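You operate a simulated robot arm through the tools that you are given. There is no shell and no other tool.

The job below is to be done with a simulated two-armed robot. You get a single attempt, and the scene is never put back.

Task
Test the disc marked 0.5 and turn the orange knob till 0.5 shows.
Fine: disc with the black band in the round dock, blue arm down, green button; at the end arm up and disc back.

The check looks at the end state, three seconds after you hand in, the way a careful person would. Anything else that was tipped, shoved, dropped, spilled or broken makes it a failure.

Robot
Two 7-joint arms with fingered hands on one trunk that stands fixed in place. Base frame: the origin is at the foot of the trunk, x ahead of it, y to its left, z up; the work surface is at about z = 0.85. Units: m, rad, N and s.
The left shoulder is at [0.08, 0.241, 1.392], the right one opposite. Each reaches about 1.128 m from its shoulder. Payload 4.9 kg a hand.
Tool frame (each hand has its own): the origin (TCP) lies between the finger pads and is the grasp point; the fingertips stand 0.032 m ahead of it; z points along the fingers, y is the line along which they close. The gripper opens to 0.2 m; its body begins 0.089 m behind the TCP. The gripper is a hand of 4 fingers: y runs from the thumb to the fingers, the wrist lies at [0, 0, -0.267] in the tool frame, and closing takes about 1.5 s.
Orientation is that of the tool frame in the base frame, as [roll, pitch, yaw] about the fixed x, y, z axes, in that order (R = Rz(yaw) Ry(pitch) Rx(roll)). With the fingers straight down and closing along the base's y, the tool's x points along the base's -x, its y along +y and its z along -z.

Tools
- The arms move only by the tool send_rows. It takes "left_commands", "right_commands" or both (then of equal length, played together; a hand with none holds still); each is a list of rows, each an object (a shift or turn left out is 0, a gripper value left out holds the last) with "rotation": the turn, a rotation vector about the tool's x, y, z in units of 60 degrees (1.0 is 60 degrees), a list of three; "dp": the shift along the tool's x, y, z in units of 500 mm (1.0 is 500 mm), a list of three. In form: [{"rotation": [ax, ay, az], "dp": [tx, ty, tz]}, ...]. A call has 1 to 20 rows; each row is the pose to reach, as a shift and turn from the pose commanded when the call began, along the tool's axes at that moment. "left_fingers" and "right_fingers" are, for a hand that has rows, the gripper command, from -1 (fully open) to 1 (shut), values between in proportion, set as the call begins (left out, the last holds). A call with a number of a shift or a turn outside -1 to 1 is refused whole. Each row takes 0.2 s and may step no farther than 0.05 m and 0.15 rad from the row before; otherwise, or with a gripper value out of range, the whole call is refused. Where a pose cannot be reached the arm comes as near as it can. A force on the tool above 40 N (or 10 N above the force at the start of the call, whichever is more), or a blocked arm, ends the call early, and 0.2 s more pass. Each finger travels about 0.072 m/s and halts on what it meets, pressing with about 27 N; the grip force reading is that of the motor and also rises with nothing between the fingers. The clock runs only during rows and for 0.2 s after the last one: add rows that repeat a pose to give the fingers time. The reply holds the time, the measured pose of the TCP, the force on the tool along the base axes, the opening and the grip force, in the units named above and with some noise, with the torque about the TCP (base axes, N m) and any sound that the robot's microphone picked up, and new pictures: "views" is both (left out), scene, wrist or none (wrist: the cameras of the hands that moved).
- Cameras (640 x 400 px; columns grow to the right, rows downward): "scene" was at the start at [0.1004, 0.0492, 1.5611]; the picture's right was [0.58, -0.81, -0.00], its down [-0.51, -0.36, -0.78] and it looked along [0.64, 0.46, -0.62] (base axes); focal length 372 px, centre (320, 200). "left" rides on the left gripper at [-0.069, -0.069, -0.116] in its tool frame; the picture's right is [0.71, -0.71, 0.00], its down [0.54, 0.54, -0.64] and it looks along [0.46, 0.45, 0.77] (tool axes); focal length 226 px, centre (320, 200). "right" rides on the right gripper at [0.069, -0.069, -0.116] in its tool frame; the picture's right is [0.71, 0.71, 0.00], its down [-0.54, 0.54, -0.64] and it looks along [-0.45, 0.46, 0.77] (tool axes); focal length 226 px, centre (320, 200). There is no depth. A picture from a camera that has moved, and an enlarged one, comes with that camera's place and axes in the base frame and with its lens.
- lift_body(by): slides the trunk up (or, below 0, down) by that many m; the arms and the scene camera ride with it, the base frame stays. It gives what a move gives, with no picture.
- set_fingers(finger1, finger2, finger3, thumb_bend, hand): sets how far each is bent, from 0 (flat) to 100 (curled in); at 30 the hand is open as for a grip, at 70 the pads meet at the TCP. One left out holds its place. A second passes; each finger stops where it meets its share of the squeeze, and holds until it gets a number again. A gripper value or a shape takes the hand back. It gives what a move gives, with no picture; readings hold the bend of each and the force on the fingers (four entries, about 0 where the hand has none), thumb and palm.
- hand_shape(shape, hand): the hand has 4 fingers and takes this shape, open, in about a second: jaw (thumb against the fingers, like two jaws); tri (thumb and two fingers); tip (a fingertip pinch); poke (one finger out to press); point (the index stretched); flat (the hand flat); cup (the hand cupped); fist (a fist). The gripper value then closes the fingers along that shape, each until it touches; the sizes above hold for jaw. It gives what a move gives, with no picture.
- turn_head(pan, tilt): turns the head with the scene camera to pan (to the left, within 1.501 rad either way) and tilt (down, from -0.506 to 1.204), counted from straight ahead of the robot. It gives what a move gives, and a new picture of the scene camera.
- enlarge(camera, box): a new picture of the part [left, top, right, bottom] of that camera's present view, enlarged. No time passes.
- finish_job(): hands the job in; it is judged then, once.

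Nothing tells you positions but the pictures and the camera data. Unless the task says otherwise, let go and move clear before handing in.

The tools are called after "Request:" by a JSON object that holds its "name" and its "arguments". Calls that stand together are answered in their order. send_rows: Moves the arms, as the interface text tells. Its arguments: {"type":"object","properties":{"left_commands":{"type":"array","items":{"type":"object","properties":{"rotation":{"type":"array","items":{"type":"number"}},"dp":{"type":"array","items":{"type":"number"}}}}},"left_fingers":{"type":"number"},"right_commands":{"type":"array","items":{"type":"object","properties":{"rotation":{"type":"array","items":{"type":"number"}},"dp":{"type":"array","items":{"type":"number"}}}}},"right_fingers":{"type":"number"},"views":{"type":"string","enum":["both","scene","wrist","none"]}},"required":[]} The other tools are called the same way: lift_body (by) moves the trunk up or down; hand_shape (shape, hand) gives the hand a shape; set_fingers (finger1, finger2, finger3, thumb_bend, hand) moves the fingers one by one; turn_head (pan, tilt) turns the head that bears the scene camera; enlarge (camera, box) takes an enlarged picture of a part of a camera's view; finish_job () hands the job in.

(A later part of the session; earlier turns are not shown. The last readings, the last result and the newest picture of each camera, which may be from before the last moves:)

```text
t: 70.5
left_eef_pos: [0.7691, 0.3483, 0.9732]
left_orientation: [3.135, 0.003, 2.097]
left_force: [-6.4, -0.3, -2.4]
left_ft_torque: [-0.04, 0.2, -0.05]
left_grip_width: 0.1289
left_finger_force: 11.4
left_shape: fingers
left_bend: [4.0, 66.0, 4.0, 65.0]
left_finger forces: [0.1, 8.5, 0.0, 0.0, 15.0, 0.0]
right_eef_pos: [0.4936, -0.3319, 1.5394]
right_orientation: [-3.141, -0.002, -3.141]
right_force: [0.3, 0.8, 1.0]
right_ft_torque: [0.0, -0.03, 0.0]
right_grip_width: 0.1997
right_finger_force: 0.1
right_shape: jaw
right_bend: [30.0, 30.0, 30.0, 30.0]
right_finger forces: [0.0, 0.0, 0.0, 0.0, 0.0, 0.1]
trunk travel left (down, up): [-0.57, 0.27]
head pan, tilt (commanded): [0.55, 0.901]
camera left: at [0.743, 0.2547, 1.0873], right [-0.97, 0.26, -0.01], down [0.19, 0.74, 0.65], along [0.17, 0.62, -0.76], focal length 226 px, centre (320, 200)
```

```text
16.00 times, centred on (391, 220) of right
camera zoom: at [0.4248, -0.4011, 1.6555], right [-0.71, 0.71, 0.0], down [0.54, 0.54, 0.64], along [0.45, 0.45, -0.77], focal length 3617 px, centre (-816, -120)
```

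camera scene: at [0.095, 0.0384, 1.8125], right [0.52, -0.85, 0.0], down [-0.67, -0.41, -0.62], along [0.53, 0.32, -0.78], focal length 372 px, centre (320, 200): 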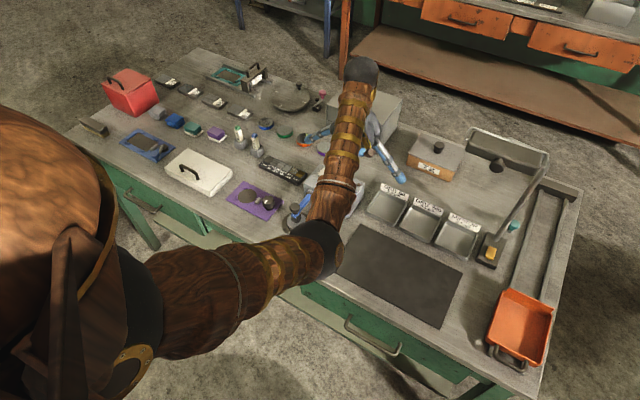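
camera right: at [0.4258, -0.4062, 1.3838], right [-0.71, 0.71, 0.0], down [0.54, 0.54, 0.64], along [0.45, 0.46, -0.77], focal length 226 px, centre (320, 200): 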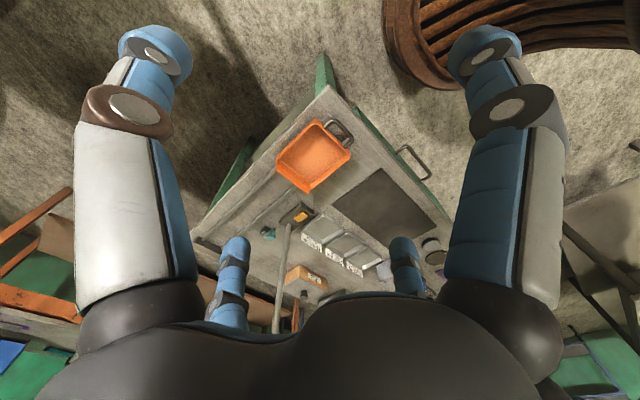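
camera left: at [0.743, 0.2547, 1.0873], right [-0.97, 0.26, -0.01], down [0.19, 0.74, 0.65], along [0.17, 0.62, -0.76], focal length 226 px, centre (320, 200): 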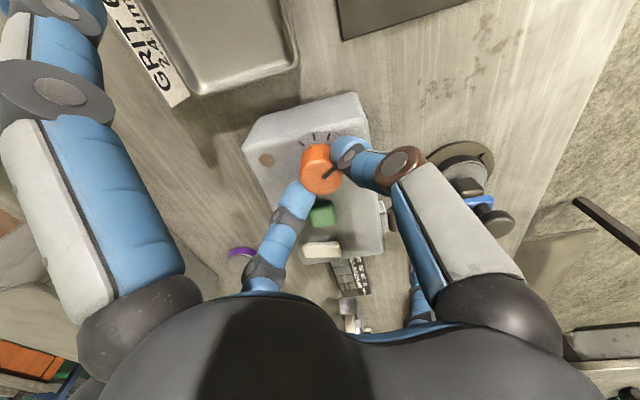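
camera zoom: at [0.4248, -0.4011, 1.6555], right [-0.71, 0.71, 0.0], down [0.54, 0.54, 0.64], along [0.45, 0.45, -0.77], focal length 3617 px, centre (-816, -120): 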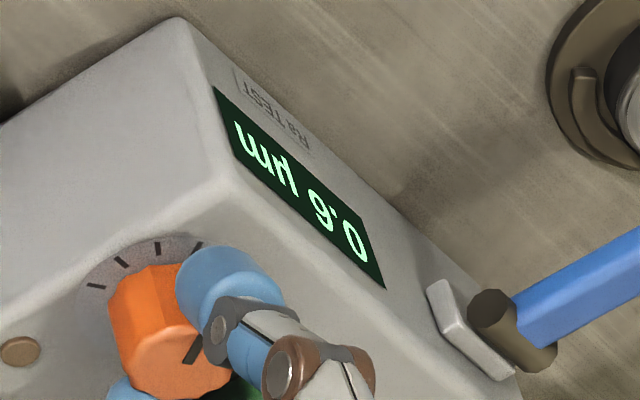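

The reading is now 0.6 µm, because the glyph that looks like a 9 upside down is a 6. Counterclockwise lowers the value, but finger 2 is nearing the button, so I'll release, turn the hand back 30° and regrip.

Request:
{"name": "set_fingers", "arguments": {"hand": "left", "finger2": 54, "thumb_bend": 54}}

Request:
{"name": "send_rows", "arguments": {"left_commands": [{"rotation": [0, 0, 0.125]}, {"rotation": [0, 0, 0.25]}, {"rotation": [0, 0, 0.375]}, {"rotation": [0, 0, 0.5]}, {"rotation": [0, 0, 0.5]}], "views": "none"}}

Request:
{"name": "enlarge", "arguments": {"camera": "left", "box": [220, 80, 420, 240]}}

Request:
{"name": "enlarge", "arguments": {"camera": "right", "box": [380, 210, 416, 230]}}

```text
t: 71.5
left_eef_pos: [0.7694, 0.3489, 0.9726]
left_orientation: [3.134, 0.005, 2.095]
left_force: [-0.5, 0.6, -0.7]
left_ft_torque: [0.0, -0.01, 0.01]
left_grip_width: 0.1356
left_finger_force: 0.0
left_shape: fingers
left_bend: [4.0, 54.0, 4.0, 54.0]
left_finger forces: [0.0, 0.1, 0.0, 0.0, 0.0, 0.1]
right_eef_pos: [0.4962, -0.3312, 1.539]
right_orientation: [-3.14, -0.002, -3.141]
right_force: [-0.2, 0.5, 0.5]
right_ft_torque: [-0.01, -0.02, -0.02]
right_grip_width: 0.2
right_finger_force: 0.1
right_shape: jaw
right_bend: [30.0, 30.0, 30.0, 30.0]
right_finger forces: [0.0, 0.0, 0.0, 0.0, 0.1, 0.0]
trunk travel left (down, up): [-0.57, 0.27]
head pan, tilt (commanded): [0.55, 0.901]
```

```text
t: 72.8
left_eef_pos: [0.7678, 0.351, 0.9718]
left_orientation: [3.133, -0.001, 1.571]
left_force: [0.4, 1.0, -0.1]
left_ft_torque: [-0.01, 0.01, -0.01]
left_grip_width: 0.1357
left_finger_force: 0.0
left_shape: fingers
left_bend: [4.0, 54.0, 4.0, 54.0]
left_finger forces: [0.0, 0.1, 0.0, 0.1, 0.1, 0.0]
right_eef_pos: [0.4947, -0.3323, 1.5385]
right_orientation: [-3.14, -0.002, -3.139]
right_force: [-0.8, 1.6, 0.2]
right_ft_torque: [0.01, -0.01, 0.01]
right_grip_width: 0.1999
right_finger_force: 0.0
right_shape: jaw
right_bend: [30.0, 30.0, 30.0, 30.0]
right_finger forces: [0.1, 0.0, 0.1, 0.1, 0.1, 0.1]
trunk travel left (down, up): [-0.57, 0.27]
head pan, tilt (commanded): [0.55, 0.901]
```

```text
2.50 times, centred on (320, 160) of left
camera zoom: at [0.699, 0.2802, 1.0868], right [-0.71, 0.71, 0.0], down [0.54, 0.54, 0.65], along [0.46, 0.46, -0.76], focal length 565 px, centre (320, 300)
```

zoom: 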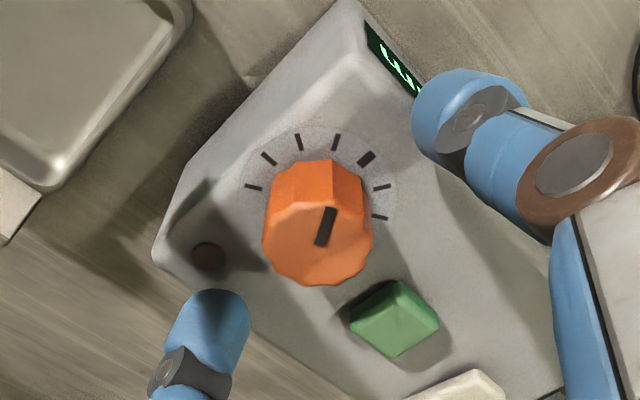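

```text
16.00 times, centred on (398, 220) of right
camera zoom: at [0.4255, -0.4013, 1.6553], right [-0.71, 0.71, 0.0], down [0.54, 0.54, 0.64], along [0.45, 0.45, -0.77], focal length 3617 px, centre (-928, -120)
```

zoom: 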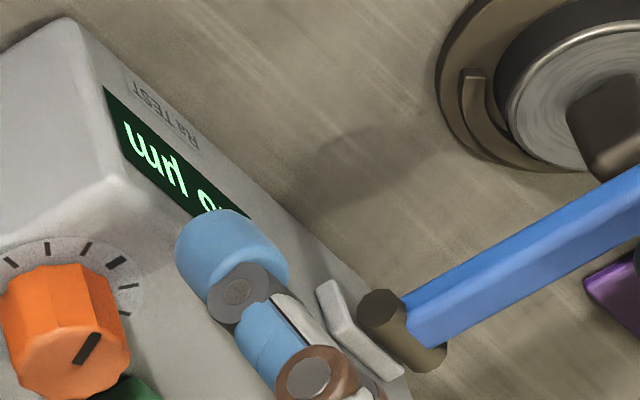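

The knob kept its new position while the hand went back. I'll regrip and turn another 30° counterclockwise.

Request:
{"name": "set_fingers", "arguments": {"hand": "left", "finger2": 66, "thumb_bend": 66}}

Request:
{"name": "set_fingers", "arguments": {"hand": "left", "finger2": 76, "thumb_bend": 72}}

Request:
{"name": "enlarge", "arguments": {"camera": "left", "box": [220, 80, 420, 240]}}

```text
t: 73.8
left_eef_pos: [0.767, 0.3489, 0.9714]
left_orientation: [3.136, -0.002, 1.573]
left_force: [-2.3, -1.5, -0.3]
left_ft_torque: [0.01, 0.1, -0.02]
left_grip_width: 0.1286
left_finger_force: 3.0
left_shape: fingers
left_bend: [4.0, 65.0, 4.0, 65.0]
left_finger forces: [0.0, 1.6, 0.0, 0.1, 4.0, 0.1]
right_eef_pos: [0.4951, -0.3314, 1.5399]
right_orientation: [-3.14, -0.001, -3.14]
right_force: [0.4, -0.5, 0.7]
right_ft_torque: [0.04, -0.02, 0.03]
right_grip_width: 0.2001
right_finger_force: 0.2
right_shape: jaw
right_bend: [30.0, 30.0, 30.0, 30.0]
right_finger forces: [0.0, 0.0, 0.0, 0.0, 0.1, 0.0]
trunk travel left (down, up): [-0.57, 0.27]
head pan, tilt (commanded): [0.55, 0.901]
```

```text
t: 74.8
left_eef_pos: [0.7668, 0.3503, 0.9729]
left_orientation: [3.136, -0.001, 1.57]
left_force: [-6.0, -0.1, -1.3]
left_ft_torque: [0.03, 0.19, 0.0]
left_grip_width: 0.1285
left_finger_force: 11.3
left_shape: fingers
left_bend: [4.0, 65.0, 4.0, 66.0]
left_finger forces: [0.1, 8.5, 0.0, 0.0, 14.4, 0.0]
right_eef_pos: [0.4941, -0.3308, 1.5384]
right_orientation: [-3.138, -0.003, -3.139]
right_force: [-0.4, 0.0, 0.0]
right_ft_torque: [0.03, 0.03, -0.02]
right_grip_width: 0.2
right_finger_force: 0.0
right_shape: jaw
right_bend: [30.0, 30.0, 30.0, 30.0]
right_finger forces: [0.1, 0.0, 0.0, 0.0, 0.1, 0.1]
trunk travel left (down, up): [-0.57, 0.27]
head pan, tilt (commanded): [0.55, 0.901]
```

```text
2.50 times, centred on (320, 160) of left
camera zoom: at [0.6985, 0.2801, 1.087], right [-0.71, 0.71, 0.0], down [0.54, 0.54, 0.65], along [0.46, 0.46, -0.76], focal length 565 px, centre (320, 300)
```

zoom: 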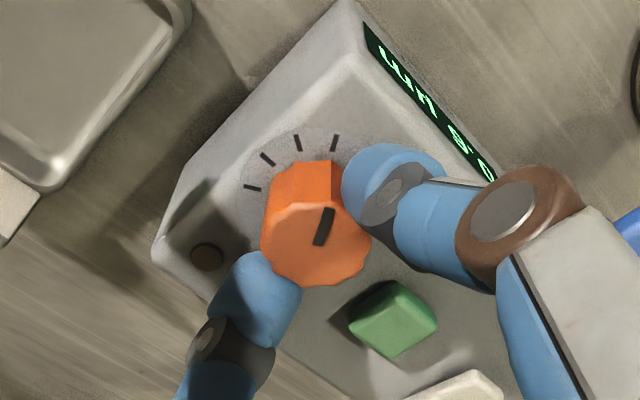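

The grip is good. I'll turn 15° first, then read the display.

Request:
{"name": "send_rows", "arguments": {"left_commands": [{"rotation": [0, 0, -0.0625]}, {"rotation": [0, 0, -0.125]}, {"rotation": [0, 0, -0.1875]}, {"rotation": [0, 0, -0.25]}, {"rotation": [0, 0, -0.25]}], "views": "none"}}

Request:
{"name": "enlarge", "arguments": {"camera": "right", "box": [380, 210, 416, 230]}}

Request:
{"name": "enlarge", "arguments": {"camera": "left", "box": [220, 80, 420, 240]}}

```text
t: 76.0
left_eef_pos: [0.7672, 0.3486, 0.9726]
left_orientation: [3.137, 0.001, 1.836]
left_force: [-9.3, 0.9, -2.6]
left_ft_torque: [-0.01, 0.29, -0.02]
left_grip_width: 0.1282
left_finger_force: 11.0
left_shape: fingers
left_bend: [4.0, 65.0, 4.0, 66.0]
left_finger forces: [0.0, 6.9, 0.0, 0.0, 15.6, 0.0]
right_eef_pos: [0.4931, -0.3312, 1.5393]
right_orientation: [-3.139, -0.001, -3.139]
right_force: [0.5, -0.2, 0.2]
right_ft_torque: [0.01, 0.01, -0.01]
right_grip_width: 0.1998
right_finger_force: 0.1
right_shape: jaw
right_bend: [30.0, 30.0, 30.0, 30.0]
right_finger forces: [0.0, 0.0, 0.0, 0.1, 0.0, 0.1]
trunk travel left (down, up): [-0.57, 0.27]
head pan, tilt (commanded): [0.55, 0.901]
```

```text
16.00 times, centred on (398, 220) of right
camera zoom: at [0.4245, -0.401, 1.6556], right [-0.71, 0.71, 0.0], down [0.54, 0.54, 0.64], along [0.45, 0.45, -0.77], focal length 3617 px, centre (-928, -120)
```

zoom: 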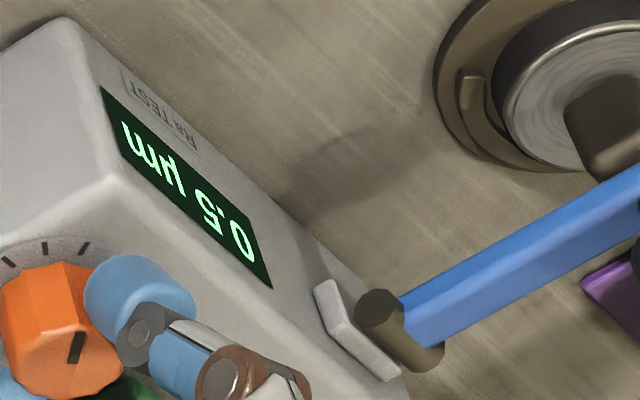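

```text
2.50 times, centred on (320, 160) of left
camera zoom: at [0.7187, 0.2643, 1.0873], right [-0.87, 0.5, -0.01], down [0.38, 0.66, 0.65], along [0.33, 0.56, -0.76], focal length 565 px, centre (320, 300)
```

zoom: 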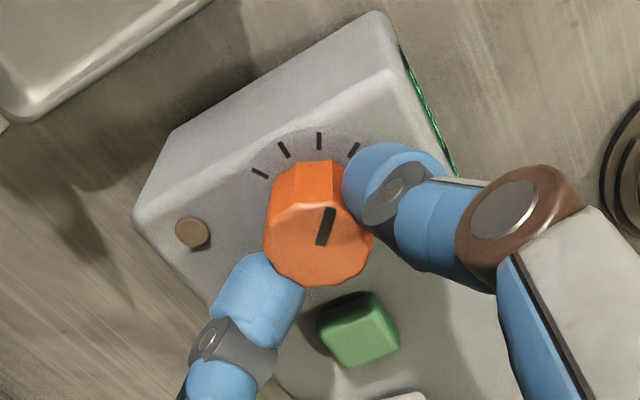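

The display now reads 0.5 µm. To centre it within the 0.5 band instead of sitting on its edge, I'll turn another 5° and see if it holds.

Request:
{"name": "send_rows", "arguments": {"left_commands": [{"rotation": [0, 0, -0.0417]}, {"rotation": [0, 0, -0.0833]}, {"rotation": [0, 0, -0.0833]}], "views": "none"}}

Request:
{"name": "enlarge", "arguments": {"camera": "right", "box": [380, 210, 416, 230]}}

```text
t: 76.8
left_eef_pos: [0.7676, 0.3487, 0.9736]
left_orientation: [3.136, 0.001, 1.923]
left_force: [-10.3, -2.1, -3.2]
left_ft_torque: [-0.04, 0.32, -0.02]
left_grip_width: 0.1284
left_finger_force: 10.7
left_shape: fingers
left_bend: [4.0, 65.0, 4.0, 66.0]
left_finger forces: [0.0, 6.4, 0.0, 0.0, 16.1, 0.1]
right_eef_pos: [0.4938, -0.3315, 1.5383]
right_orientation: [-3.14, -0.002, -3.14]
right_force: [0.5, -0.3, 0.4]
right_ft_torque: [0.0, 0.01, -0.02]
right_grip_width: 0.2001
right_finger_force: 0.0
right_shape: jaw
right_bend: [30.0, 30.0, 30.0, 30.0]
right_finger forces: [0.1, 0.0, 0.0, 0.0, 0.0, 0.2]
trunk travel left (down, up): [-0.57, 0.27]
head pan, tilt (commanded): [0.55, 0.901]
```

```text
16.00 times, centred on (398, 220) of right
camera zoom: at [0.4245, -0.4012, 1.6556], right [-0.71, 0.71, 0.0], down [0.54, 0.54, 0.64], along [0.45, 0.45, -0.77], focal length 3617 px, centre (-928, -120)
```

zoom: 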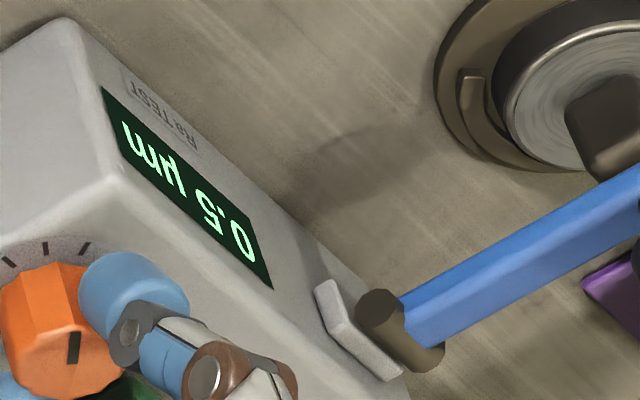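

Still 0.5. I'll go another 5° to look for the lower boundary.

Request:
{"name": "send_rows", "arguments": {"left_commands": [{"rotation": [0, 0, -0.0417]}, {"rotation": [0, 0, -0.0833]}, {"rotation": [0, 0, -0.0833]}], "views": "none"}}

Request:
{"name": "enlarge", "arguments": {"camera": "right", "box": [380, 210, 416, 230]}}

Request:
{"name": "enlarge", "arguments": {"camera": "left", "box": [220, 80, 420, 240]}}

```text
t: 77.5
left_eef_pos: [0.7681, 0.3494, 0.9738]
left_orientation: [3.136, 0.0, 2.01]
left_force: [-10.1, -2.2, -3.3]
left_ft_torque: [-0.08, 0.3, 0.0]
left_grip_width: 0.1285
left_finger_force: 11.3
left_shape: fingers
left_bend: [4.0, 66.0, 4.0, 66.0]
left_finger forces: [0.0, 6.3, 0.0, 0.0, 16.7, 0.0]
right_eef_pos: [0.4946, -0.3315, 1.5396]
right_orientation: [-3.141, -0.002, -3.141]
right_force: [0.1, 0.5, 0.3]
right_ft_torque: [0.01, 0.01, -0.06]
right_grip_width: 0.1998
right_finger_force: 0.0
right_shape: jaw
right_bend: [30.0, 30.0, 30.0, 30.0]
right_finger forces: [0.1, 0.0, 0.0, 0.0, 0.1, 0.1]
trunk travel left (down, up): [-0.57, 0.27]
head pan, tilt (commanded): [0.55, 0.901]
```

```text
16.00 times, centred on (398, 220) of right
camera zoom: at [0.4242, -0.4014, 1.6556], right [-0.71, 0.71, 0.0], down [0.54, 0.54, 0.64], along [0.45, 0.45, -0.77], focal length 3617 px, centre (-928, -120)
```

zoom: 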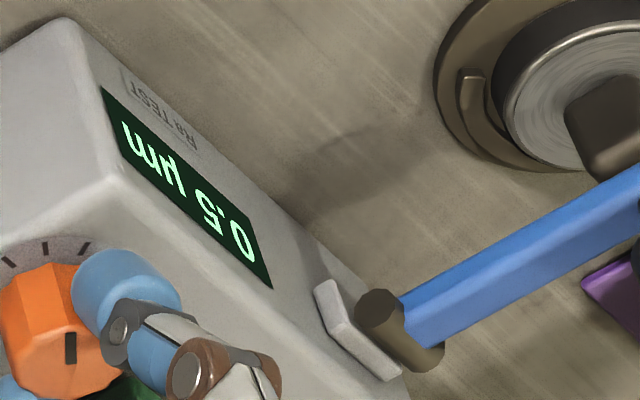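

```text
2.50 times, centred on (320, 160) of left
camera zoom: at [0.734, 0.2571, 1.0875], right [-0.94, 0.34, -0.01], down [0.26, 0.72, 0.65], along [0.23, 0.61, -0.76], focal length 565 px, centre (320, 300)
```

zoom: 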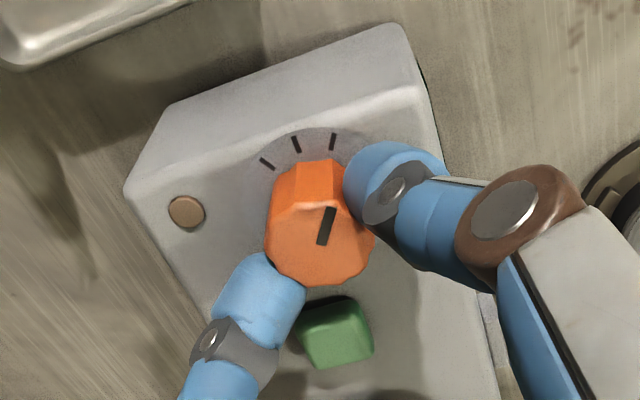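

The reading is 0.5 from -45° through -55°, and it was 0.6 at -30°. I'll settle at -50°, well inside the band, and release.

Request:
{"name": "send_rows", "arguments": {"left_commands": [{"rotation": [0, 0, 0.0417]}, {"rotation": [0, 0, 0.0833]}, {"rotation": [0, 0, 0.0833]}], "views": "none"}}

Request:
{"name": "set_fingers", "arguments": {"hand": "left", "finger2": 50, "thumb_bend": 50}}

Request:
{"name": "enlarge", "arguments": {"camera": "right", "box": [380, 210, 416, 230]}}

Request:
{"name": "enlarge", "arguments": {"camera": "left", "box": [220, 80, 420, 240]}}

```text
t: 78.3
left_eef_pos: [0.7667, 0.3494, 0.9729]
left_orientation: [3.133, 0.003, 1.92]
left_force: [-10.9, -2.3, -4.4]
left_ft_torque: [-0.06, 0.33, 0.01]
left_grip_width: 0.1285
left_finger_force: 11.6
left_shape: fingers
left_bend: [4.0, 66.0, 4.0, 66.0]
left_finger forces: [0.1, 6.2, 0.1, 0.1, 16.5, 0.1]
right_eef_pos: [0.4948, -0.3304, 1.5392]
right_orientation: [-3.139, -0.001, -3.14]
right_force: [0.3, 0.2, -0.4]
right_ft_torque: [-0.01, -0.03, 0.0]
right_grip_width: 0.1997
right_finger_force: 0.1
right_shape: jaw
right_bend: [30.0, 30.0, 30.0, 30.0]
right_finger forces: [0.0, 0.0, 0.0, 0.0, 0.0, 0.0]
trunk travel left (down, up): [-0.57, 0.27]
head pan, tilt (commanded): [0.55, 0.901]
```

```text
t: 79.3
left_eef_pos: [0.7681, 0.3489, 0.972]
left_orientation: [3.135, 0.002, 1.921]
left_force: [-0.9, -0.3, 0.6]
left_ft_torque: [0.01, -0.02, 0.01]
left_grip_width: 0.1393
left_finger_force: 0.1
left_shape: fingers
left_bend: [4.0, 50.0, 4.0, 50.0]
left_finger forces: [0.1, 0.0, 0.0, 0.0, 0.0, 0.0]
right_eef_pos: [0.4957, -0.3314, 1.5395]
right_orientation: [-3.139, -0.002, -3.139]
right_force: [0.1, -0.2, -0.1]
right_ft_torque: [0.04, -0.01, -0.02]
right_grip_width: 0.2
right_finger_force: 0.0
right_shape: jaw
right_bend: [30.0, 30.0, 30.0, 30.0]
right_finger forces: [0.0, 0.1, 0.0, 0.1, 0.1, 0.1]
trunk travel left (down, up): [-0.57, 0.27]
head pan, tilt (commanded): [0.55, 0.901]
```

```text
16.00 times, centred on (398, 220) of right
camera zoom: at [0.4258, -0.4012, 1.6552], right [-0.71, 0.71, 0.0], down [0.54, 0.54, 0.64], along [0.45, 0.45, -0.77], focal length 3617 px, centre (-928, -120)
```

zoom: 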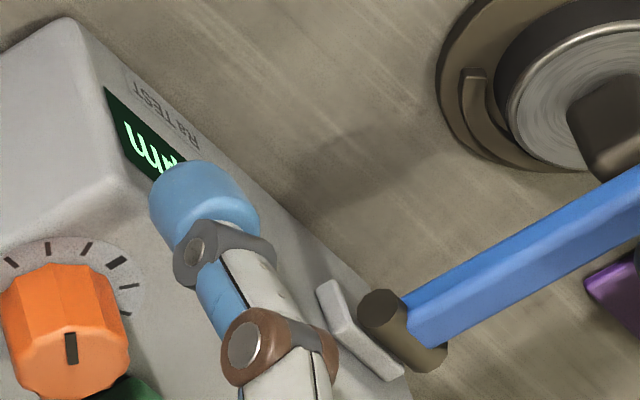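

```text
2.50 times, centred on (320, 160) of left
camera zoom: at [0.7274, 0.2606, 1.0873], right [-0.91, 0.42, -0.01], down [0.32, 0.69, 0.65], along [0.28, 0.58, -0.76], focal length 565 px, centre (320, 300)
```

zoom: 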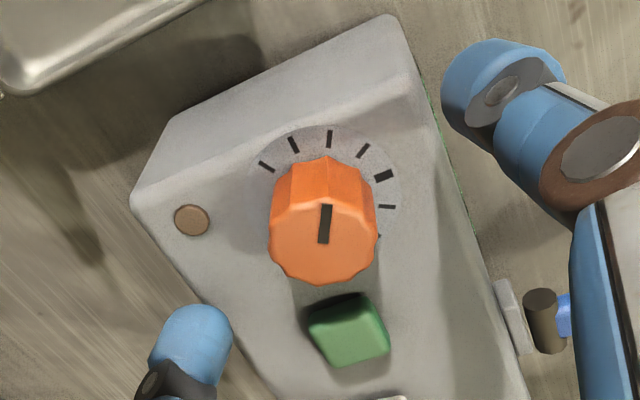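

The knob is released. I'll raise the hand straight up and confirm the reading.

Request:
{"name": "send_rows", "arguments": {"left_commands": [{"dp": [0, 0, -0.04]}, {"dp": [0, 0, -0.1]}, {"dp": [0, 0, -0.18]}, {"dp": [0, 0, -0.26]}, {"dp": [0, 0, -0.3]}], "views": "none"}}

Request:
{"name": "enlarge", "arguments": {"camera": "right", "box": [380, 210, 416, 230]}}

Request:
{"name": "enlarge", "arguments": {"camera": "left", "box": [200, 0, 440, 160]}}

```text
t: 80.5
left_eef_pos: [0.7659, 0.3434, 1.1231]
left_orientation: [3.135, -0.002, 1.919]
left_force: [-0.2, 0.8, -0.7]
left_ft_torque: [0.0, -0.02, 0.01]
left_grip_width: 0.1396
left_finger_force: 0.1
left_shape: fingers
left_bend: [4.0, 50.0, 5.0, 50.0]
left_finger forces: [0.0, 0.0, 0.0, 0.0, 0.1, 0.0]
right_eef_pos: [0.4942, -0.3344, 1.5373]
right_orientation: [3.14, -0.002, -3.14]
right_force: [0.0, 0.0, -0.1]
right_ft_torque: [0.02, 0.03, 0.03]
right_grip_width: 0.1998
right_finger_force: 0.1
right_shape: jaw
right_bend: [30.0, 30.0, 30.0, 30.0]
right_finger forces: [0.1, 0.1, 0.1, 0.0, 0.0, 0.0]
trunk travel left (down, up): [-0.57, 0.27]
head pan, tilt (commanded): [0.55, 0.901]
```

```text
16.00 times, centred on (398, 220) of right
camera zoom: at [0.4259, -0.4052, 1.6541], right [-0.71, 0.71, 0.0], down [0.54, 0.54, 0.64], along [0.45, 0.46, -0.77], focal length 3617 px, centre (-928, -120)
```

zoom: 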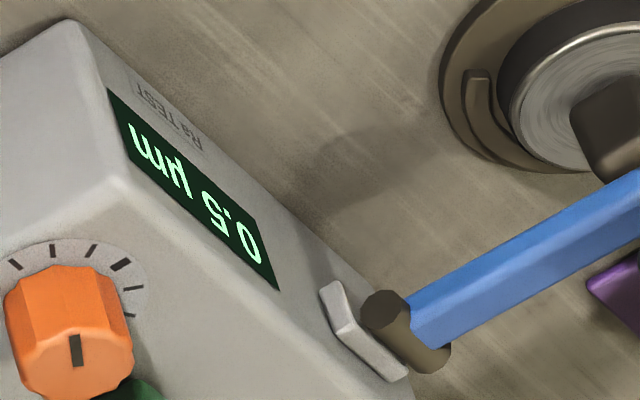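

```text
2.50 times, centred on (320, 80) of left
camera zoom: at [0.7247, 0.255, 1.2373], right [-0.91, 0.42, 0.0], down [0.32, 0.69, 0.65], along [0.28, 0.59, -0.76], focal length 565 px, centre (320, 500)
```

zoom: 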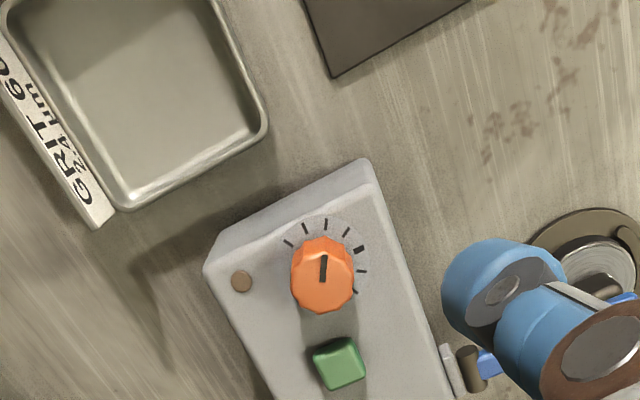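

The display reads 0.5 µm. Now I'll raise the lever: tip shape again, turn back so the pinch is along y, and go above the mushroom knob.

Request:
{"name": "hand_shape", "arguments": {"shape": "tip", "hand": "left"}}

Request:
{"name": "send_rows", "arguments": {"left_commands": [{"rotation": [0, 0, -0.1], "dp": [0.048, -0.033, 0]}, {"rotation": [0, 0, -0.2], "dp": [0.096, -0.065, 0]}, {"rotation": [0, 0, -0.3], "dp": [0.144, -0.098, 0]}, {"rotation": [0, 0, -0.4], "dp": [0.192, -0.13, 0]}, {"rotation": [0, 0, -0.5], "dp": [0.24, -0.163, 0]}, {"rotation": [0, 0, -0.6], "dp": [0.288, -0.195, 0]}, {"rotation": [0, 0, -0.7], "dp": [0.288, -0.195, 0]}], "left_fingers": 0.1, "views": "none"}}

Request:
{"name": "send_rows", "arguments": {"left_commands": [{"rotation": [0, 0, -0.12]}, {"rotation": [0, 0, -0.24]}, {"rotation": [0, 0, -0.36]}, {"rotation": [0, 0, -0.467]}, {"rotation": [0, 0, -0.467]}], "views": "both"}}

Request:
{"name": "enlarge", "arguments": {"camera": "left", "box": [200, 20, 440, 220]}}

Request:
{"name": "enlarge", "arguments": {"camera": "scene", "box": [270, 130, 398, 240]}}

```text
t: 81.5
left_eef_pos: [0.7656, 0.348, 1.1218]
left_orientation: [3.132, 0.003, 1.922]
left_force: [-0.8, -0.2, 0.5]
left_ft_torque: [-0.02, -0.02, 0.0]
left_grip_width: 0.2
left_finger_force: 0.1
left_shape: tip
left_bend: [15.0, 30.0, 15.0, 30.0]
left_finger forces: [0.1, 0.0, 0.0, 0.0, 0.0, 0.0]
right_eef_pos: [0.4959, -0.3304, 1.5399]
right_orientation: [-3.139, -0.002, -3.141]
right_force: [0.4, 0.3, 0.3]
right_ft_torque: [-0.03, -0.01, 0.01]
right_grip_width: 0.1997
right_finger_force: 0.0
right_shape: jaw
right_bend: [30.0, 30.0, 30.0, 30.0]
right_finger forces: [0.0, 0.0, 0.0, 0.0, 0.0, 0.0]
trunk travel left (down, up): [-0.57, 0.27]
head pan, tilt (commanded): [0.55, 0.901]
```

```text
t: 83.0
left_eef_pos: [0.6239, 0.4495, 1.1199]
left_orientation: [3.134, 0.006, 2.658]
left_force: [0.0, 1.0, -0.5]
left_ft_torque: [-0.03, -0.04, 0.0]
left_grip_width: 0.0903
left_finger_force: 0.1
left_shape: tip
left_bend: [16.0, 40.0, 16.0, 38.0]
left_finger forces: [0.0, 0.0, 0.0, 0.0, 0.1, 0.1]
right_eef_pos: [0.4961, -0.3324, 1.5394]
right_orientation: [-3.14, -0.001, -3.141]
right_force: [0.2, -0.7, -0.3]
right_ft_torque: [-0.01, 0.02, 0.0]
right_grip_width: 0.2001
right_finger_force: 0.1
right_shape: jaw
right_bend: [30.0, 30.0, 30.0, 30.0]
right_finger forces: [0.1, 0.0, 0.0, 0.1, 0.0, 0.0]
trunk travel left (down, up): [-0.57, 0.27]
head pan, tilt (commanded): [0.55, 0.901]
```

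```text
t: 84.2
left_eef_pos: [0.6248, 0.4515, 1.122]
left_orientation: [3.14, 0.006, -3.137]
left_force: [0.9, 0.1, -0.5]
left_ft_torque: [0.0, 0.01, -0.01]
left_grip_width: 0.0904
left_finger_force: 0.1
left_shape: tip
left_bend: [16.0, 40.0, 16.0, 38.0]
left_finger forces: [0.1, 0.1, 0.0, 0.0, 0.1, 0.0]
right_eef_pos: [0.4946, -0.3321, 1.5398]
right_orientation: [-3.139, -0.002, -3.14]
right_force: [-0.9, 0.3, 0.0]
right_ft_torque: [-0.01, 0.0, 0.02]
right_grip_width: 0.2
right_finger_force: 0.1
right_shape: jaw
right_bend: [30.0, 30.0, 30.0, 30.0]
right_finger forces: [0.0, 0.1, 0.0, 0.0, 0.1, 0.1]
trunk travel left (down, up): [-0.57, 0.27]
head pan, tilt (commanded): [0.55, 0.901]
camera scene: at [0.0948, 0.0386, 1.8125], right [0.52, -0.85, 0.0], down [-0.67, -0.41, -0.62], along [0.53, 0.32, -0.78], focal length 372 px, centre (320, 200)
camera left: at [0.694, 0.3818, 1.2371], right [-0.71, -0.71, -0.01], down [-0.55, 0.54, 0.64], along [-0.45, 0.45, -0.77], focal length 226 px, centre (320, 200)
```

scene: 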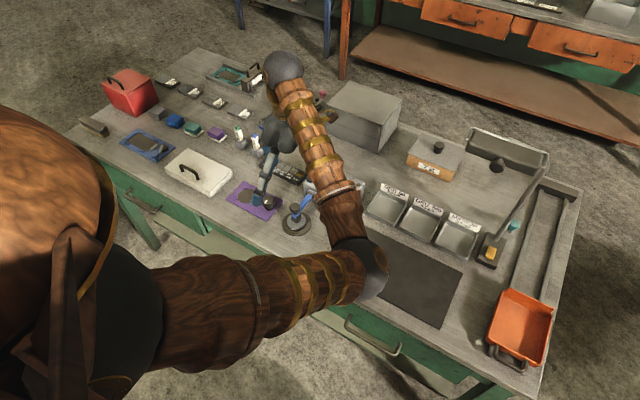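
left: 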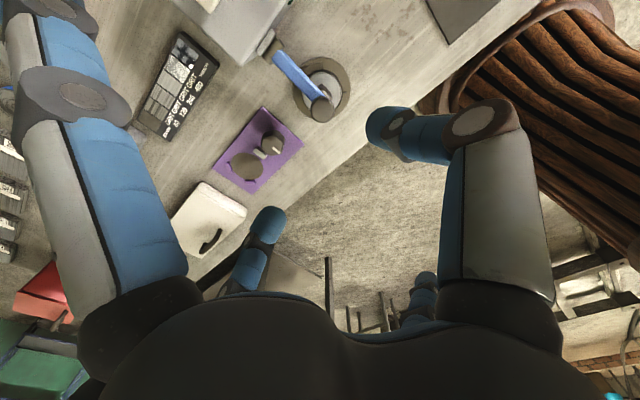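

```text
2.00 times, centred on (320, 120) of left
camera zoom: at [0.694, 0.3818, 1.2371], right [-0.71, -0.71, -0.01], down [-0.55, 0.54, 0.64], along [-0.45, 0.45, -0.77], focal length 452 px, centre (320, 360)
```

zoom: 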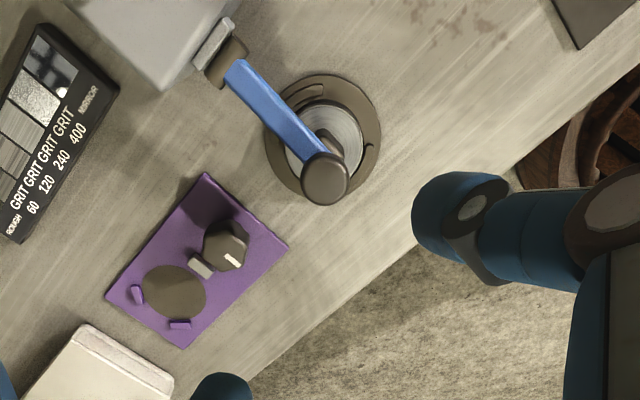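

```text
3.64 times, centred on (334, 185) of scene
camera zoom: at [0.0948, 0.0386, 1.8125], right [0.52, -0.85, 0.0], down [-0.67, -0.41, -0.62], along [0.53, 0.32, -0.78], focal length 1353 px, centre (269, 254)
```

zoom: 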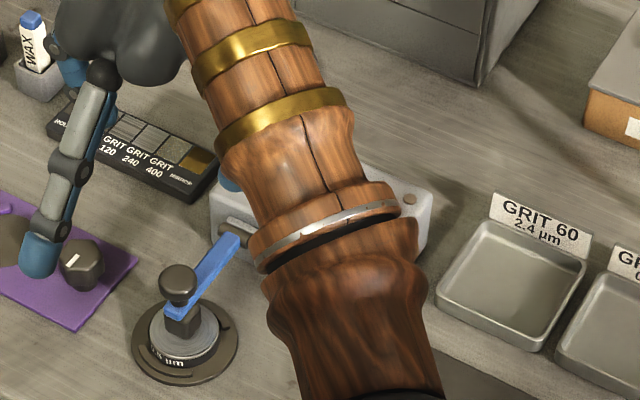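

The mushroom cap is about 2 mm off in y. I'll correct that and descend to just above it.

Request:
{"name": "send_rows", "arguments": {"left_commands": [{"dp": [0.002, -0.0036, 0.06]}, {"dp": [0.002, -0.0036, 0.13]}, {"dp": [0.002, -0.0036, 0.2]}, {"dp": [0.002, -0.0036, 0.26]}, {"dp": [0.002, -0.0036, 0.28]}, {"dp": [0.002, -0.0036, 0.28]}], "views": "wrist"}}

Request:
{"name": "enlarge", "arguments": {"camera": "left", "box": [200, 60, 440, 260]}}

```text
t: 85.7
left_eef_pos: [0.6252, 0.4495, 0.9811]
left_orientation: [3.139, 0.006, -3.14]
left_force: [1.2, 1.0, 0.2]
left_ft_torque: [-0.04, 0.02, 0.01]
left_grip_width: 0.0904
left_finger_force: 0.1
left_shape: tip
left_bend: [16.0, 40.0, 16.0, 38.0]
left_finger forces: [0.1, 0.0, 0.1, 0.0, 0.0, 0.0]
right_eef_pos: [0.4954, -0.3319, 1.5402]
right_orientation: [-3.14, -0.002, -3.14]
right_force: [-0.6, -0.1, -0.7]
right_ft_torque: [0.05, 0.0, 0.02]
right_grip_width: 0.1998
right_finger_force: 0.0
right_shape: jaw
right_bend: [30.0, 30.0, 30.0, 30.0]
right_finger forces: [0.0, 0.1, 0.0, 0.1, 0.1, 0.0]
trunk travel left (down, up): [-0.57, 0.27]
head pan, tilt (commanded): [0.55, 0.901]
camera left: at [0.6951, 0.3799, 1.097], right [-0.71, -0.71, -0.01], down [-0.55, 0.54, 0.64], along [-0.45, 0.45, -0.77], focal length 226 px, centre (320, 200)
```

left: 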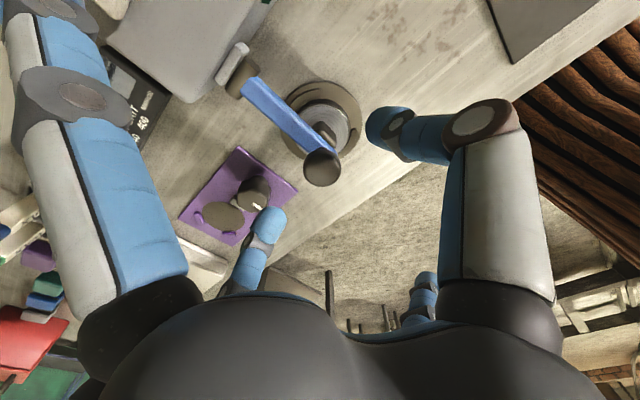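

```text
2.00 times, centred on (320, 160) of left
camera zoom: at [0.6951, 0.3799, 1.097], right [-0.71, -0.71, -0.01], down [-0.55, 0.54, 0.64], along [-0.45, 0.45, -0.77], focal length 452 px, centre (320, 280)
```

zoom: 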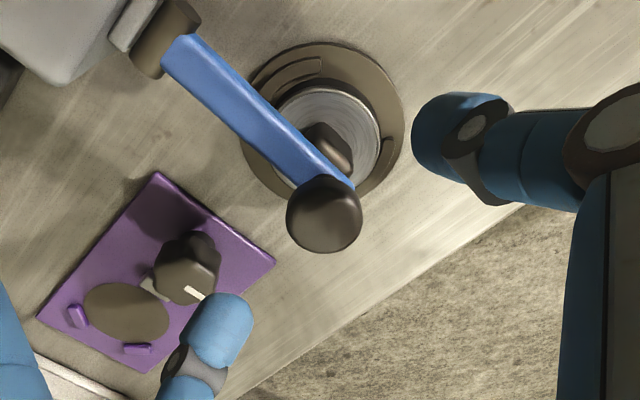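

The cap is centred under the hand. As with the knob, I'll keep the spare fingers high and close only finger 2 and the thumb.

Request:
{"name": "set_fingers", "arguments": {"hand": "left", "finger1": 5, "finger3": 5, "finger2": 52, "thumb_bend": 52}}

Request:
{"name": "send_rows", "arguments": {"left_commands": [{"dp": [0.002, 0, 0.012]}, {"dp": [0.002, 0, 0.025]}, {"dp": [0.002, 0, 0.025]}], "views": "none"}}

Request:
{"name": "set_fingers", "arguments": {"hand": "left", "finger2": 60, "thumb_bend": 60}}

Request:
{"name": "enlarge", "arguments": {"camera": "left", "box": [200, 60, 440, 260]}}

```text
t: 86.7
left_eef_pos: [0.6257, 0.449, 0.982]
left_orientation: [3.139, 0.007, -3.14]
left_force: [-0.1, 0.2, -0.1]
left_ft_torque: [0.02, 0.02, 0.03]
left_grip_width: 0.1379
left_finger_force: 0.1
left_shape: fingers
left_bend: [4.0, 52.0, 4.0, 52.0]
left_finger forces: [0.0, 0.0, 0.0, 0.0, 0.0, 0.0]
right_eef_pos: [0.4963, -0.3303, 1.5407]
right_orientation: [-3.141, -0.001, -3.14]
right_force: [0.1, 0.3, -0.8]
right_ft_torque: [-0.02, 0.0, 0.0]
right_grip_width: 0.1999
right_finger_force: 0.1
right_shape: jaw
right_bend: [30.0, 30.0, 30.0, 30.0]
right_finger forces: [0.0, 0.0, 0.0, 0.0, 0.0, 0.1]
trunk travel left (down, up): [-0.57, 0.27]
head pan, tilt (commanded): [0.55, 0.901]
```

```text
t: 87.5
left_eef_pos: [0.6247, 0.4487, 0.9696]
left_orientation: [3.139, 0.008, -3.14]
left_force: [-1.0, -0.6, -1.2]
left_ft_torque: [-0.01, 0.0, 0.01]
left_grip_width: 0.1373
left_finger_force: 0.1
left_shape: fingers
left_bend: [4.0, 52.0, 4.0, 52.0]
left_finger forces: [0.0, 0.0, 0.0, 0.0, 0.1, 0.0]
right_eef_pos: [0.4951, -0.3321, 1.5397]
right_orientation: [-3.139, 0.0, -3.138]
right_force: [0.2, 0.8, 0.5]
right_ft_torque: [0.03, -0.01, -0.04]
right_grip_width: 0.1999
right_finger_force: 0.1
right_shape: jaw
right_bend: [30.0, 30.0, 30.0, 30.0]
right_finger forces: [0.1, 0.0, 0.0, 0.0, 0.1, 0.0]
trunk travel left (down, up): [-0.57, 0.27]
head pan, tilt (commanded): [0.55, 0.901]
```

```text
t: 88.5
left_eef_pos: [0.6247, 0.4483, 0.9696]
left_orientation: [-3.142, 0.006, -3.14]
left_force: [0.4, -1.1, -0.4]
left_ft_torque: [-0.01, 0.01, 0.01]
left_grip_width: 0.1312
left_finger_force: 0.1
left_shape: fingers
left_bend: [4.0, 60.0, 4.0, 60.0]
left_finger forces: [0.1, 0.1, 0.0, 0.1, 0.0, 0.0]
right_eef_pos: [0.4952, -0.331, 1.5404]
right_orientation: [-3.14, -0.002, -3.138]
right_force: [-0.4, 0.3, 0.0]
right_ft_torque: [0.01, 0.03, -0.01]
right_grip_width: 0.1999
right_finger_force: 0.1
right_shape: jaw
right_bend: [30.0, 30.0, 30.0, 30.0]
right_finger forces: [0.1, 0.0, 0.0, 0.0, 0.0, 0.0]
trunk travel left (down, up): [-0.57, 0.27]
head pan, tilt (commanded): [0.55, 0.901]
```

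```text
2.00 times, centred on (320, 160) of left
camera zoom: at [0.6938, 0.38, 1.0848], right [-0.71, -0.71, -0.01], down [-0.55, 0.54, 0.64], along [-0.45, 0.45, -0.77], focal length 452 px, centre (320, 280)
```

zoom: 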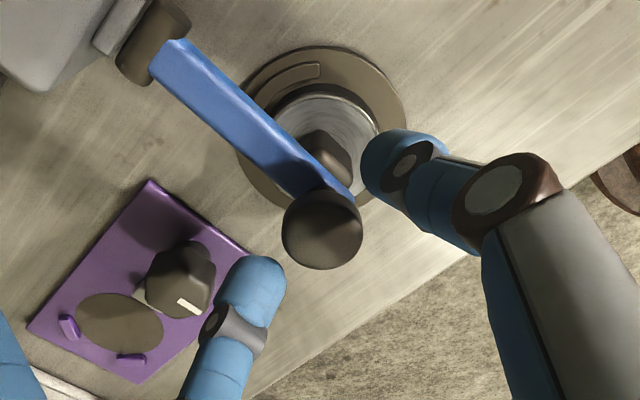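

The fingers straddle the cap. I'll close on it.

Request:
{"name": "set_fingers", "arguments": {"hand": "left", "finger2": 67, "thumb_bend": 67}}

Request:
{"name": "set_fingers", "arguments": {"hand": "left", "finger2": 80, "thumb_bend": 80}}

Request:
{"name": "enlarge", "arguments": {"camera": "left", "box": [200, 60, 440, 260]}}

```text
t: 89.5
left_eef_pos: [0.6248, 0.4504, 0.9685]
left_orientation: [3.14, 0.007, -3.139]
left_force: [0.4, -0.4, 1.7]
left_ft_torque: [-0.02, -0.01, -0.02]
left_grip_width: 0.1282
left_finger_force: 3.5
left_shape: fingers
left_bend: [4.0, 65.0, 4.0, 66.0]
left_finger forces: [0.0, 3.5, 0.1, 0.0, 3.4, 0.1]
right_eef_pos: [0.4948, -0.331, 1.5389]
right_orientation: [-3.141, -0.003, -3.14]
right_force: [0.1, -0.9, -0.5]
right_ft_torque: [-0.02, 0.01, 0.01]
right_grip_width: 0.1999
right_finger_force: 0.1
right_shape: jaw
right_bend: [30.0, 30.0, 30.0, 30.0]
right_finger forces: [0.0, 0.1, 0.0, 0.0, 0.1, 0.0]
trunk travel left (down, up): [-0.57, 0.27]
head pan, tilt (commanded): [0.55, 0.901]
```

```text
t: 90.5
left_eef_pos: [0.625, 0.4468, 0.9696]
left_orientation: [3.141, 0.008, 3.141]
left_force: [1.3, -13.3, -0.5]
left_ft_torque: [-0.11, 0.03, 0.05]
left_grip_width: 0.1271
left_finger_force: 16.3
left_shape: fingers
left_bend: [4.0, 64.0, 4.0, 66.0]
left_finger forces: [0.0, 11.1, 0.1, 0.1, 21.3, 0.0]
right_eef_pos: [0.496, -0.3337, 1.5388]
right_orientation: [-3.141, -0.002, -3.139]
right_force: [0.5, 0.0, 0.1]
right_ft_torque: [0.01, 0.0, 0.01]
right_grip_width: 0.1999
right_finger_force: 0.0
right_shape: jaw
right_bend: [30.0, 30.0, 30.0, 30.0]
right_finger forces: [0.1, 0.0, 0.0, 0.1, 0.0, 0.1]
trunk travel left (down, up): [-0.57, 0.27]
head pan, tilt (commanded): [0.55, 0.901]
```

```text
2.00 times, centred on (320, 160) of left
camera zoom: at [0.6945, 0.3779, 1.0851], right [-0.71, -0.71, -0.01], down [-0.55, 0.54, 0.64], along [-0.45, 0.46, -0.77], focal length 452 px, centre (320, 280)
```

zoom: 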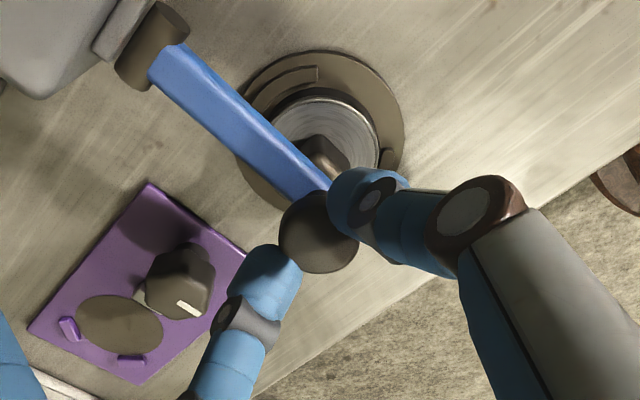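

The cap is pinched, though unevenly in y. I'll shift 2 mm in -y to balance it and lift the lever through its first 30°.

Request:
{"name": "send_rows", "arguments": {"left_commands": [{"dp": [0, -0.004, 0]}, {"dp": [-0.0082, -0.004, -0.0178]}, {"dp": [-0.0198, -0.004, -0.0374]}, {"dp": [-0.034, -0.004, -0.0554]}, {"dp": [-0.0526, -0.004, -0.0738]}], "views": "none"}}

Request:
{"name": "enlarge", "arguments": {"camera": "left", "box": [200, 60, 440, 260]}}

Request:
{"name": "enlarge", "arguments": {"camera": "right", "box": [370, 190, 434, 240]}}

```text
t: 91.7
left_eef_pos: [0.6497, 0.4499, 1.006]
left_orientation: [3.14, 0.008, -3.138]
left_force: [0.7, -0.6, 0.2]
left_ft_torque: [0.02, 0.02, 0.02]
left_grip_width: 0.1244
left_finger_force: 0.0
left_shape: fingers
left_bend: [4.0, 67.0, 4.0, 79.0]
left_finger forces: [0.0, 0.1, 0.1, 0.1, 0.0, 0.1]
right_eef_pos: [0.495, -0.3301, 1.5384]
right_orientation: [-3.14, -0.001, -3.141]
right_force: [-0.5, -0.6, 0.3]
right_ft_torque: [0.01, 0.04, -0.02]
right_grip_width: 0.1998
right_finger_force: 0.0
right_shape: jaw
right_bend: [30.0, 30.0, 30.0, 30.0]
right_finger forces: [0.0, 0.0, 0.1, 0.1, 0.0, 0.0]
trunk travel left (down, up): [-0.57, 0.27]
head pan, tilt (commanded): [0.55, 0.901]
```

```text
2.00 times, centred on (320, 160) of left
camera zoom: at [0.7192, 0.3807, 1.1217], right [-0.7, -0.71, -0.01], down [-0.55, 0.54, 0.64], along [-0.45, 0.45, -0.77], focal length 452 px, centre (320, 280)
```

zoom: 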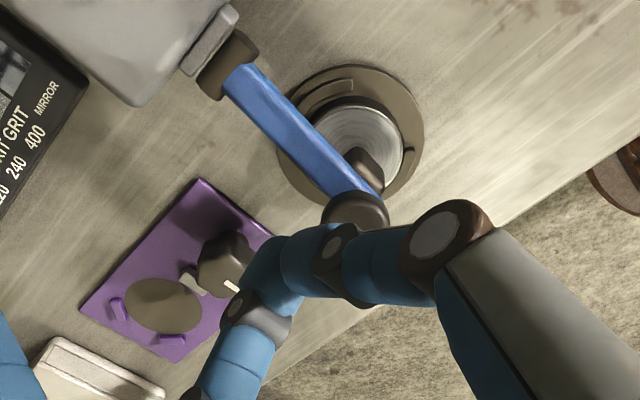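

```text
8.00 times, centred on (402, 215) of right
camera zoom: at [0.4249, -0.3999, 1.6558], right [-0.71, 0.71, 0.0], down [0.54, 0.54, 0.64], along [0.45, 0.45, -0.77], focal length 1808 px, centre (-336, 80)
```

zoom: 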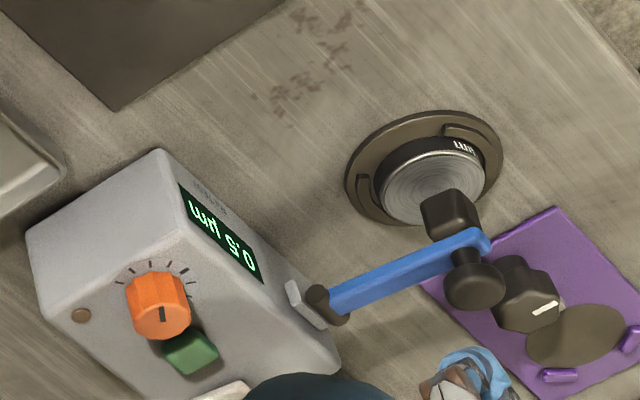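

The fingers slipped off the cap, but the lever rose a little (about 13°) and stays there by friction. I'll reopen in tip shape, which gripped firmly before, and locate the cap again.

Request:
{"name": "hand_shape", "arguments": {"shape": "tip", "hand": "left"}}

Request:
{"name": "send_rows", "arguments": {"left_commands": [{"dp": [0, 0, -0.01]}, {"dp": [0, 0, -0.02]}, {"dp": [0, 0, -0.02]}, {"dp": [0, 0, -0.02]}, {"dp": [0, 0, -0.02]}], "left_fingers": 0.1, "views": "none"}}

Request:
{"name": "enlarge", "arguments": {"camera": "left", "box": [200, 60, 440, 260]}}

Request:
{"name": "enlarge", "arguments": {"camera": "right", "box": [370, 190, 434, 240]}}

```text
t: 92.5
left_eef_pos: [0.6512, 0.4473, 1.0067]
left_orientation: [3.14, 0.007, -3.139]
left_force: [-0.5, -0.4, 0.0]
left_ft_torque: [0.03, -0.03, 0.03]
left_grip_width: 0.1997
left_finger_force: 0.1
left_shape: tip
left_bend: [15.0, 30.0, 15.0, 30.0]
left_finger forces: [0.1, 0.1, 0.0, 0.1, 0.0, 0.1]
right_eef_pos: [0.4949, -0.3319, 1.5393]
right_orientation: [-3.139, -0.002, -3.138]
right_force: [0.2, -1.2, 0.1]
right_ft_torque: [-0.03, 0.0, 0.01]
right_grip_width: 0.2
right_finger_force: 0.0
right_shape: jaw
right_bend: [30.0, 30.0, 30.0, 30.0]
right_finger forces: [0.0, 0.0, 0.0, 0.1, 0.0, 0.0]
trunk travel left (down, up): [-0.57, 0.27]
head pan, tilt (commanded): [0.55, 0.901]
```

```text
t: 93.8
left_eef_pos: [0.6505, 0.4477, 1.0158]
left_orientation: [3.14, 0.007, -3.14]
left_force: [0.0, 0.1, 0.0]
left_ft_torque: [-0.01, 0.01, 0.02]
left_grip_width: 0.0902
left_finger_force: 0.0
left_shape: tip
left_bend: [15.0, 40.0, 15.0, 38.0]
left_finger forces: [0.1, 0.0, 0.0, 0.1, 0.1, 0.1]
right_eef_pos: [0.494, -0.3319, 1.5396]
right_orientation: [-3.139, -0.001, -3.141]
right_force: [-0.2, 0.6, 0.8]
right_ft_torque: [0.0, -0.02, 0.0]
right_grip_width: 0.2
right_finger_force: 0.0
right_shape: jaw
right_bend: [30.0, 30.0, 30.0, 30.0]
right_finger forces: [0.0, 0.1, 0.0, 0.0, 0.1, 0.1]
trunk travel left (down, up): [-0.57, 0.27]
head pan, tilt (commanded): [0.55, 0.901]
```

```text
2.00 times, centred on (320, 160) of left
camera zoom: at [0.7201, 0.3785, 1.1317], right [-0.71, -0.71, -0.01], down [-0.55, 0.54, 0.64], along [-0.45, 0.45, -0.77], focal length 452 px, centre (320, 280)
```

zoom: 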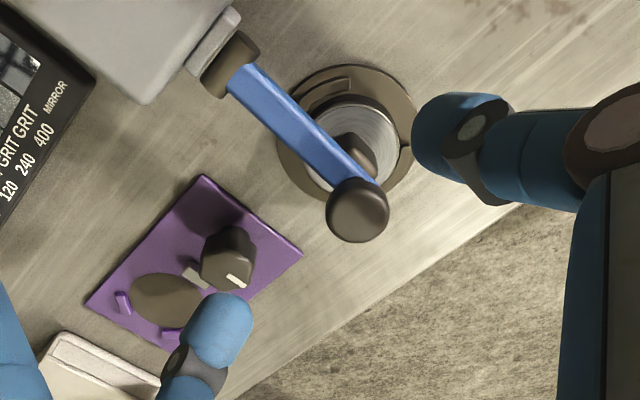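

```text
8.00 times, centred on (402, 215) of right
camera zoom: at [0.4254, -0.4012, 1.6553], right [-0.71, 0.71, 0.0], down [0.54, 0.54, 0.64], along [0.45, 0.45, -0.77], focal length 1808 px, centre (-336, 80)
```

zoom: 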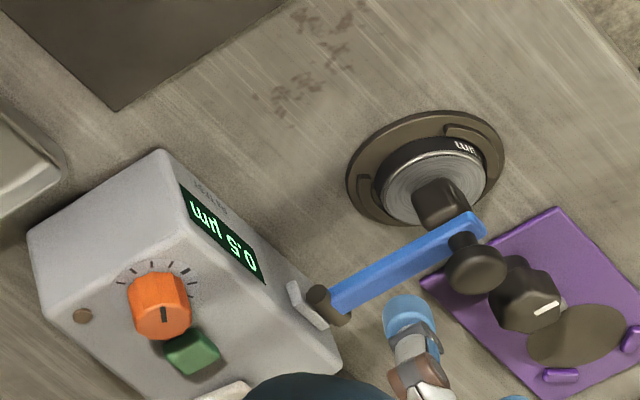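

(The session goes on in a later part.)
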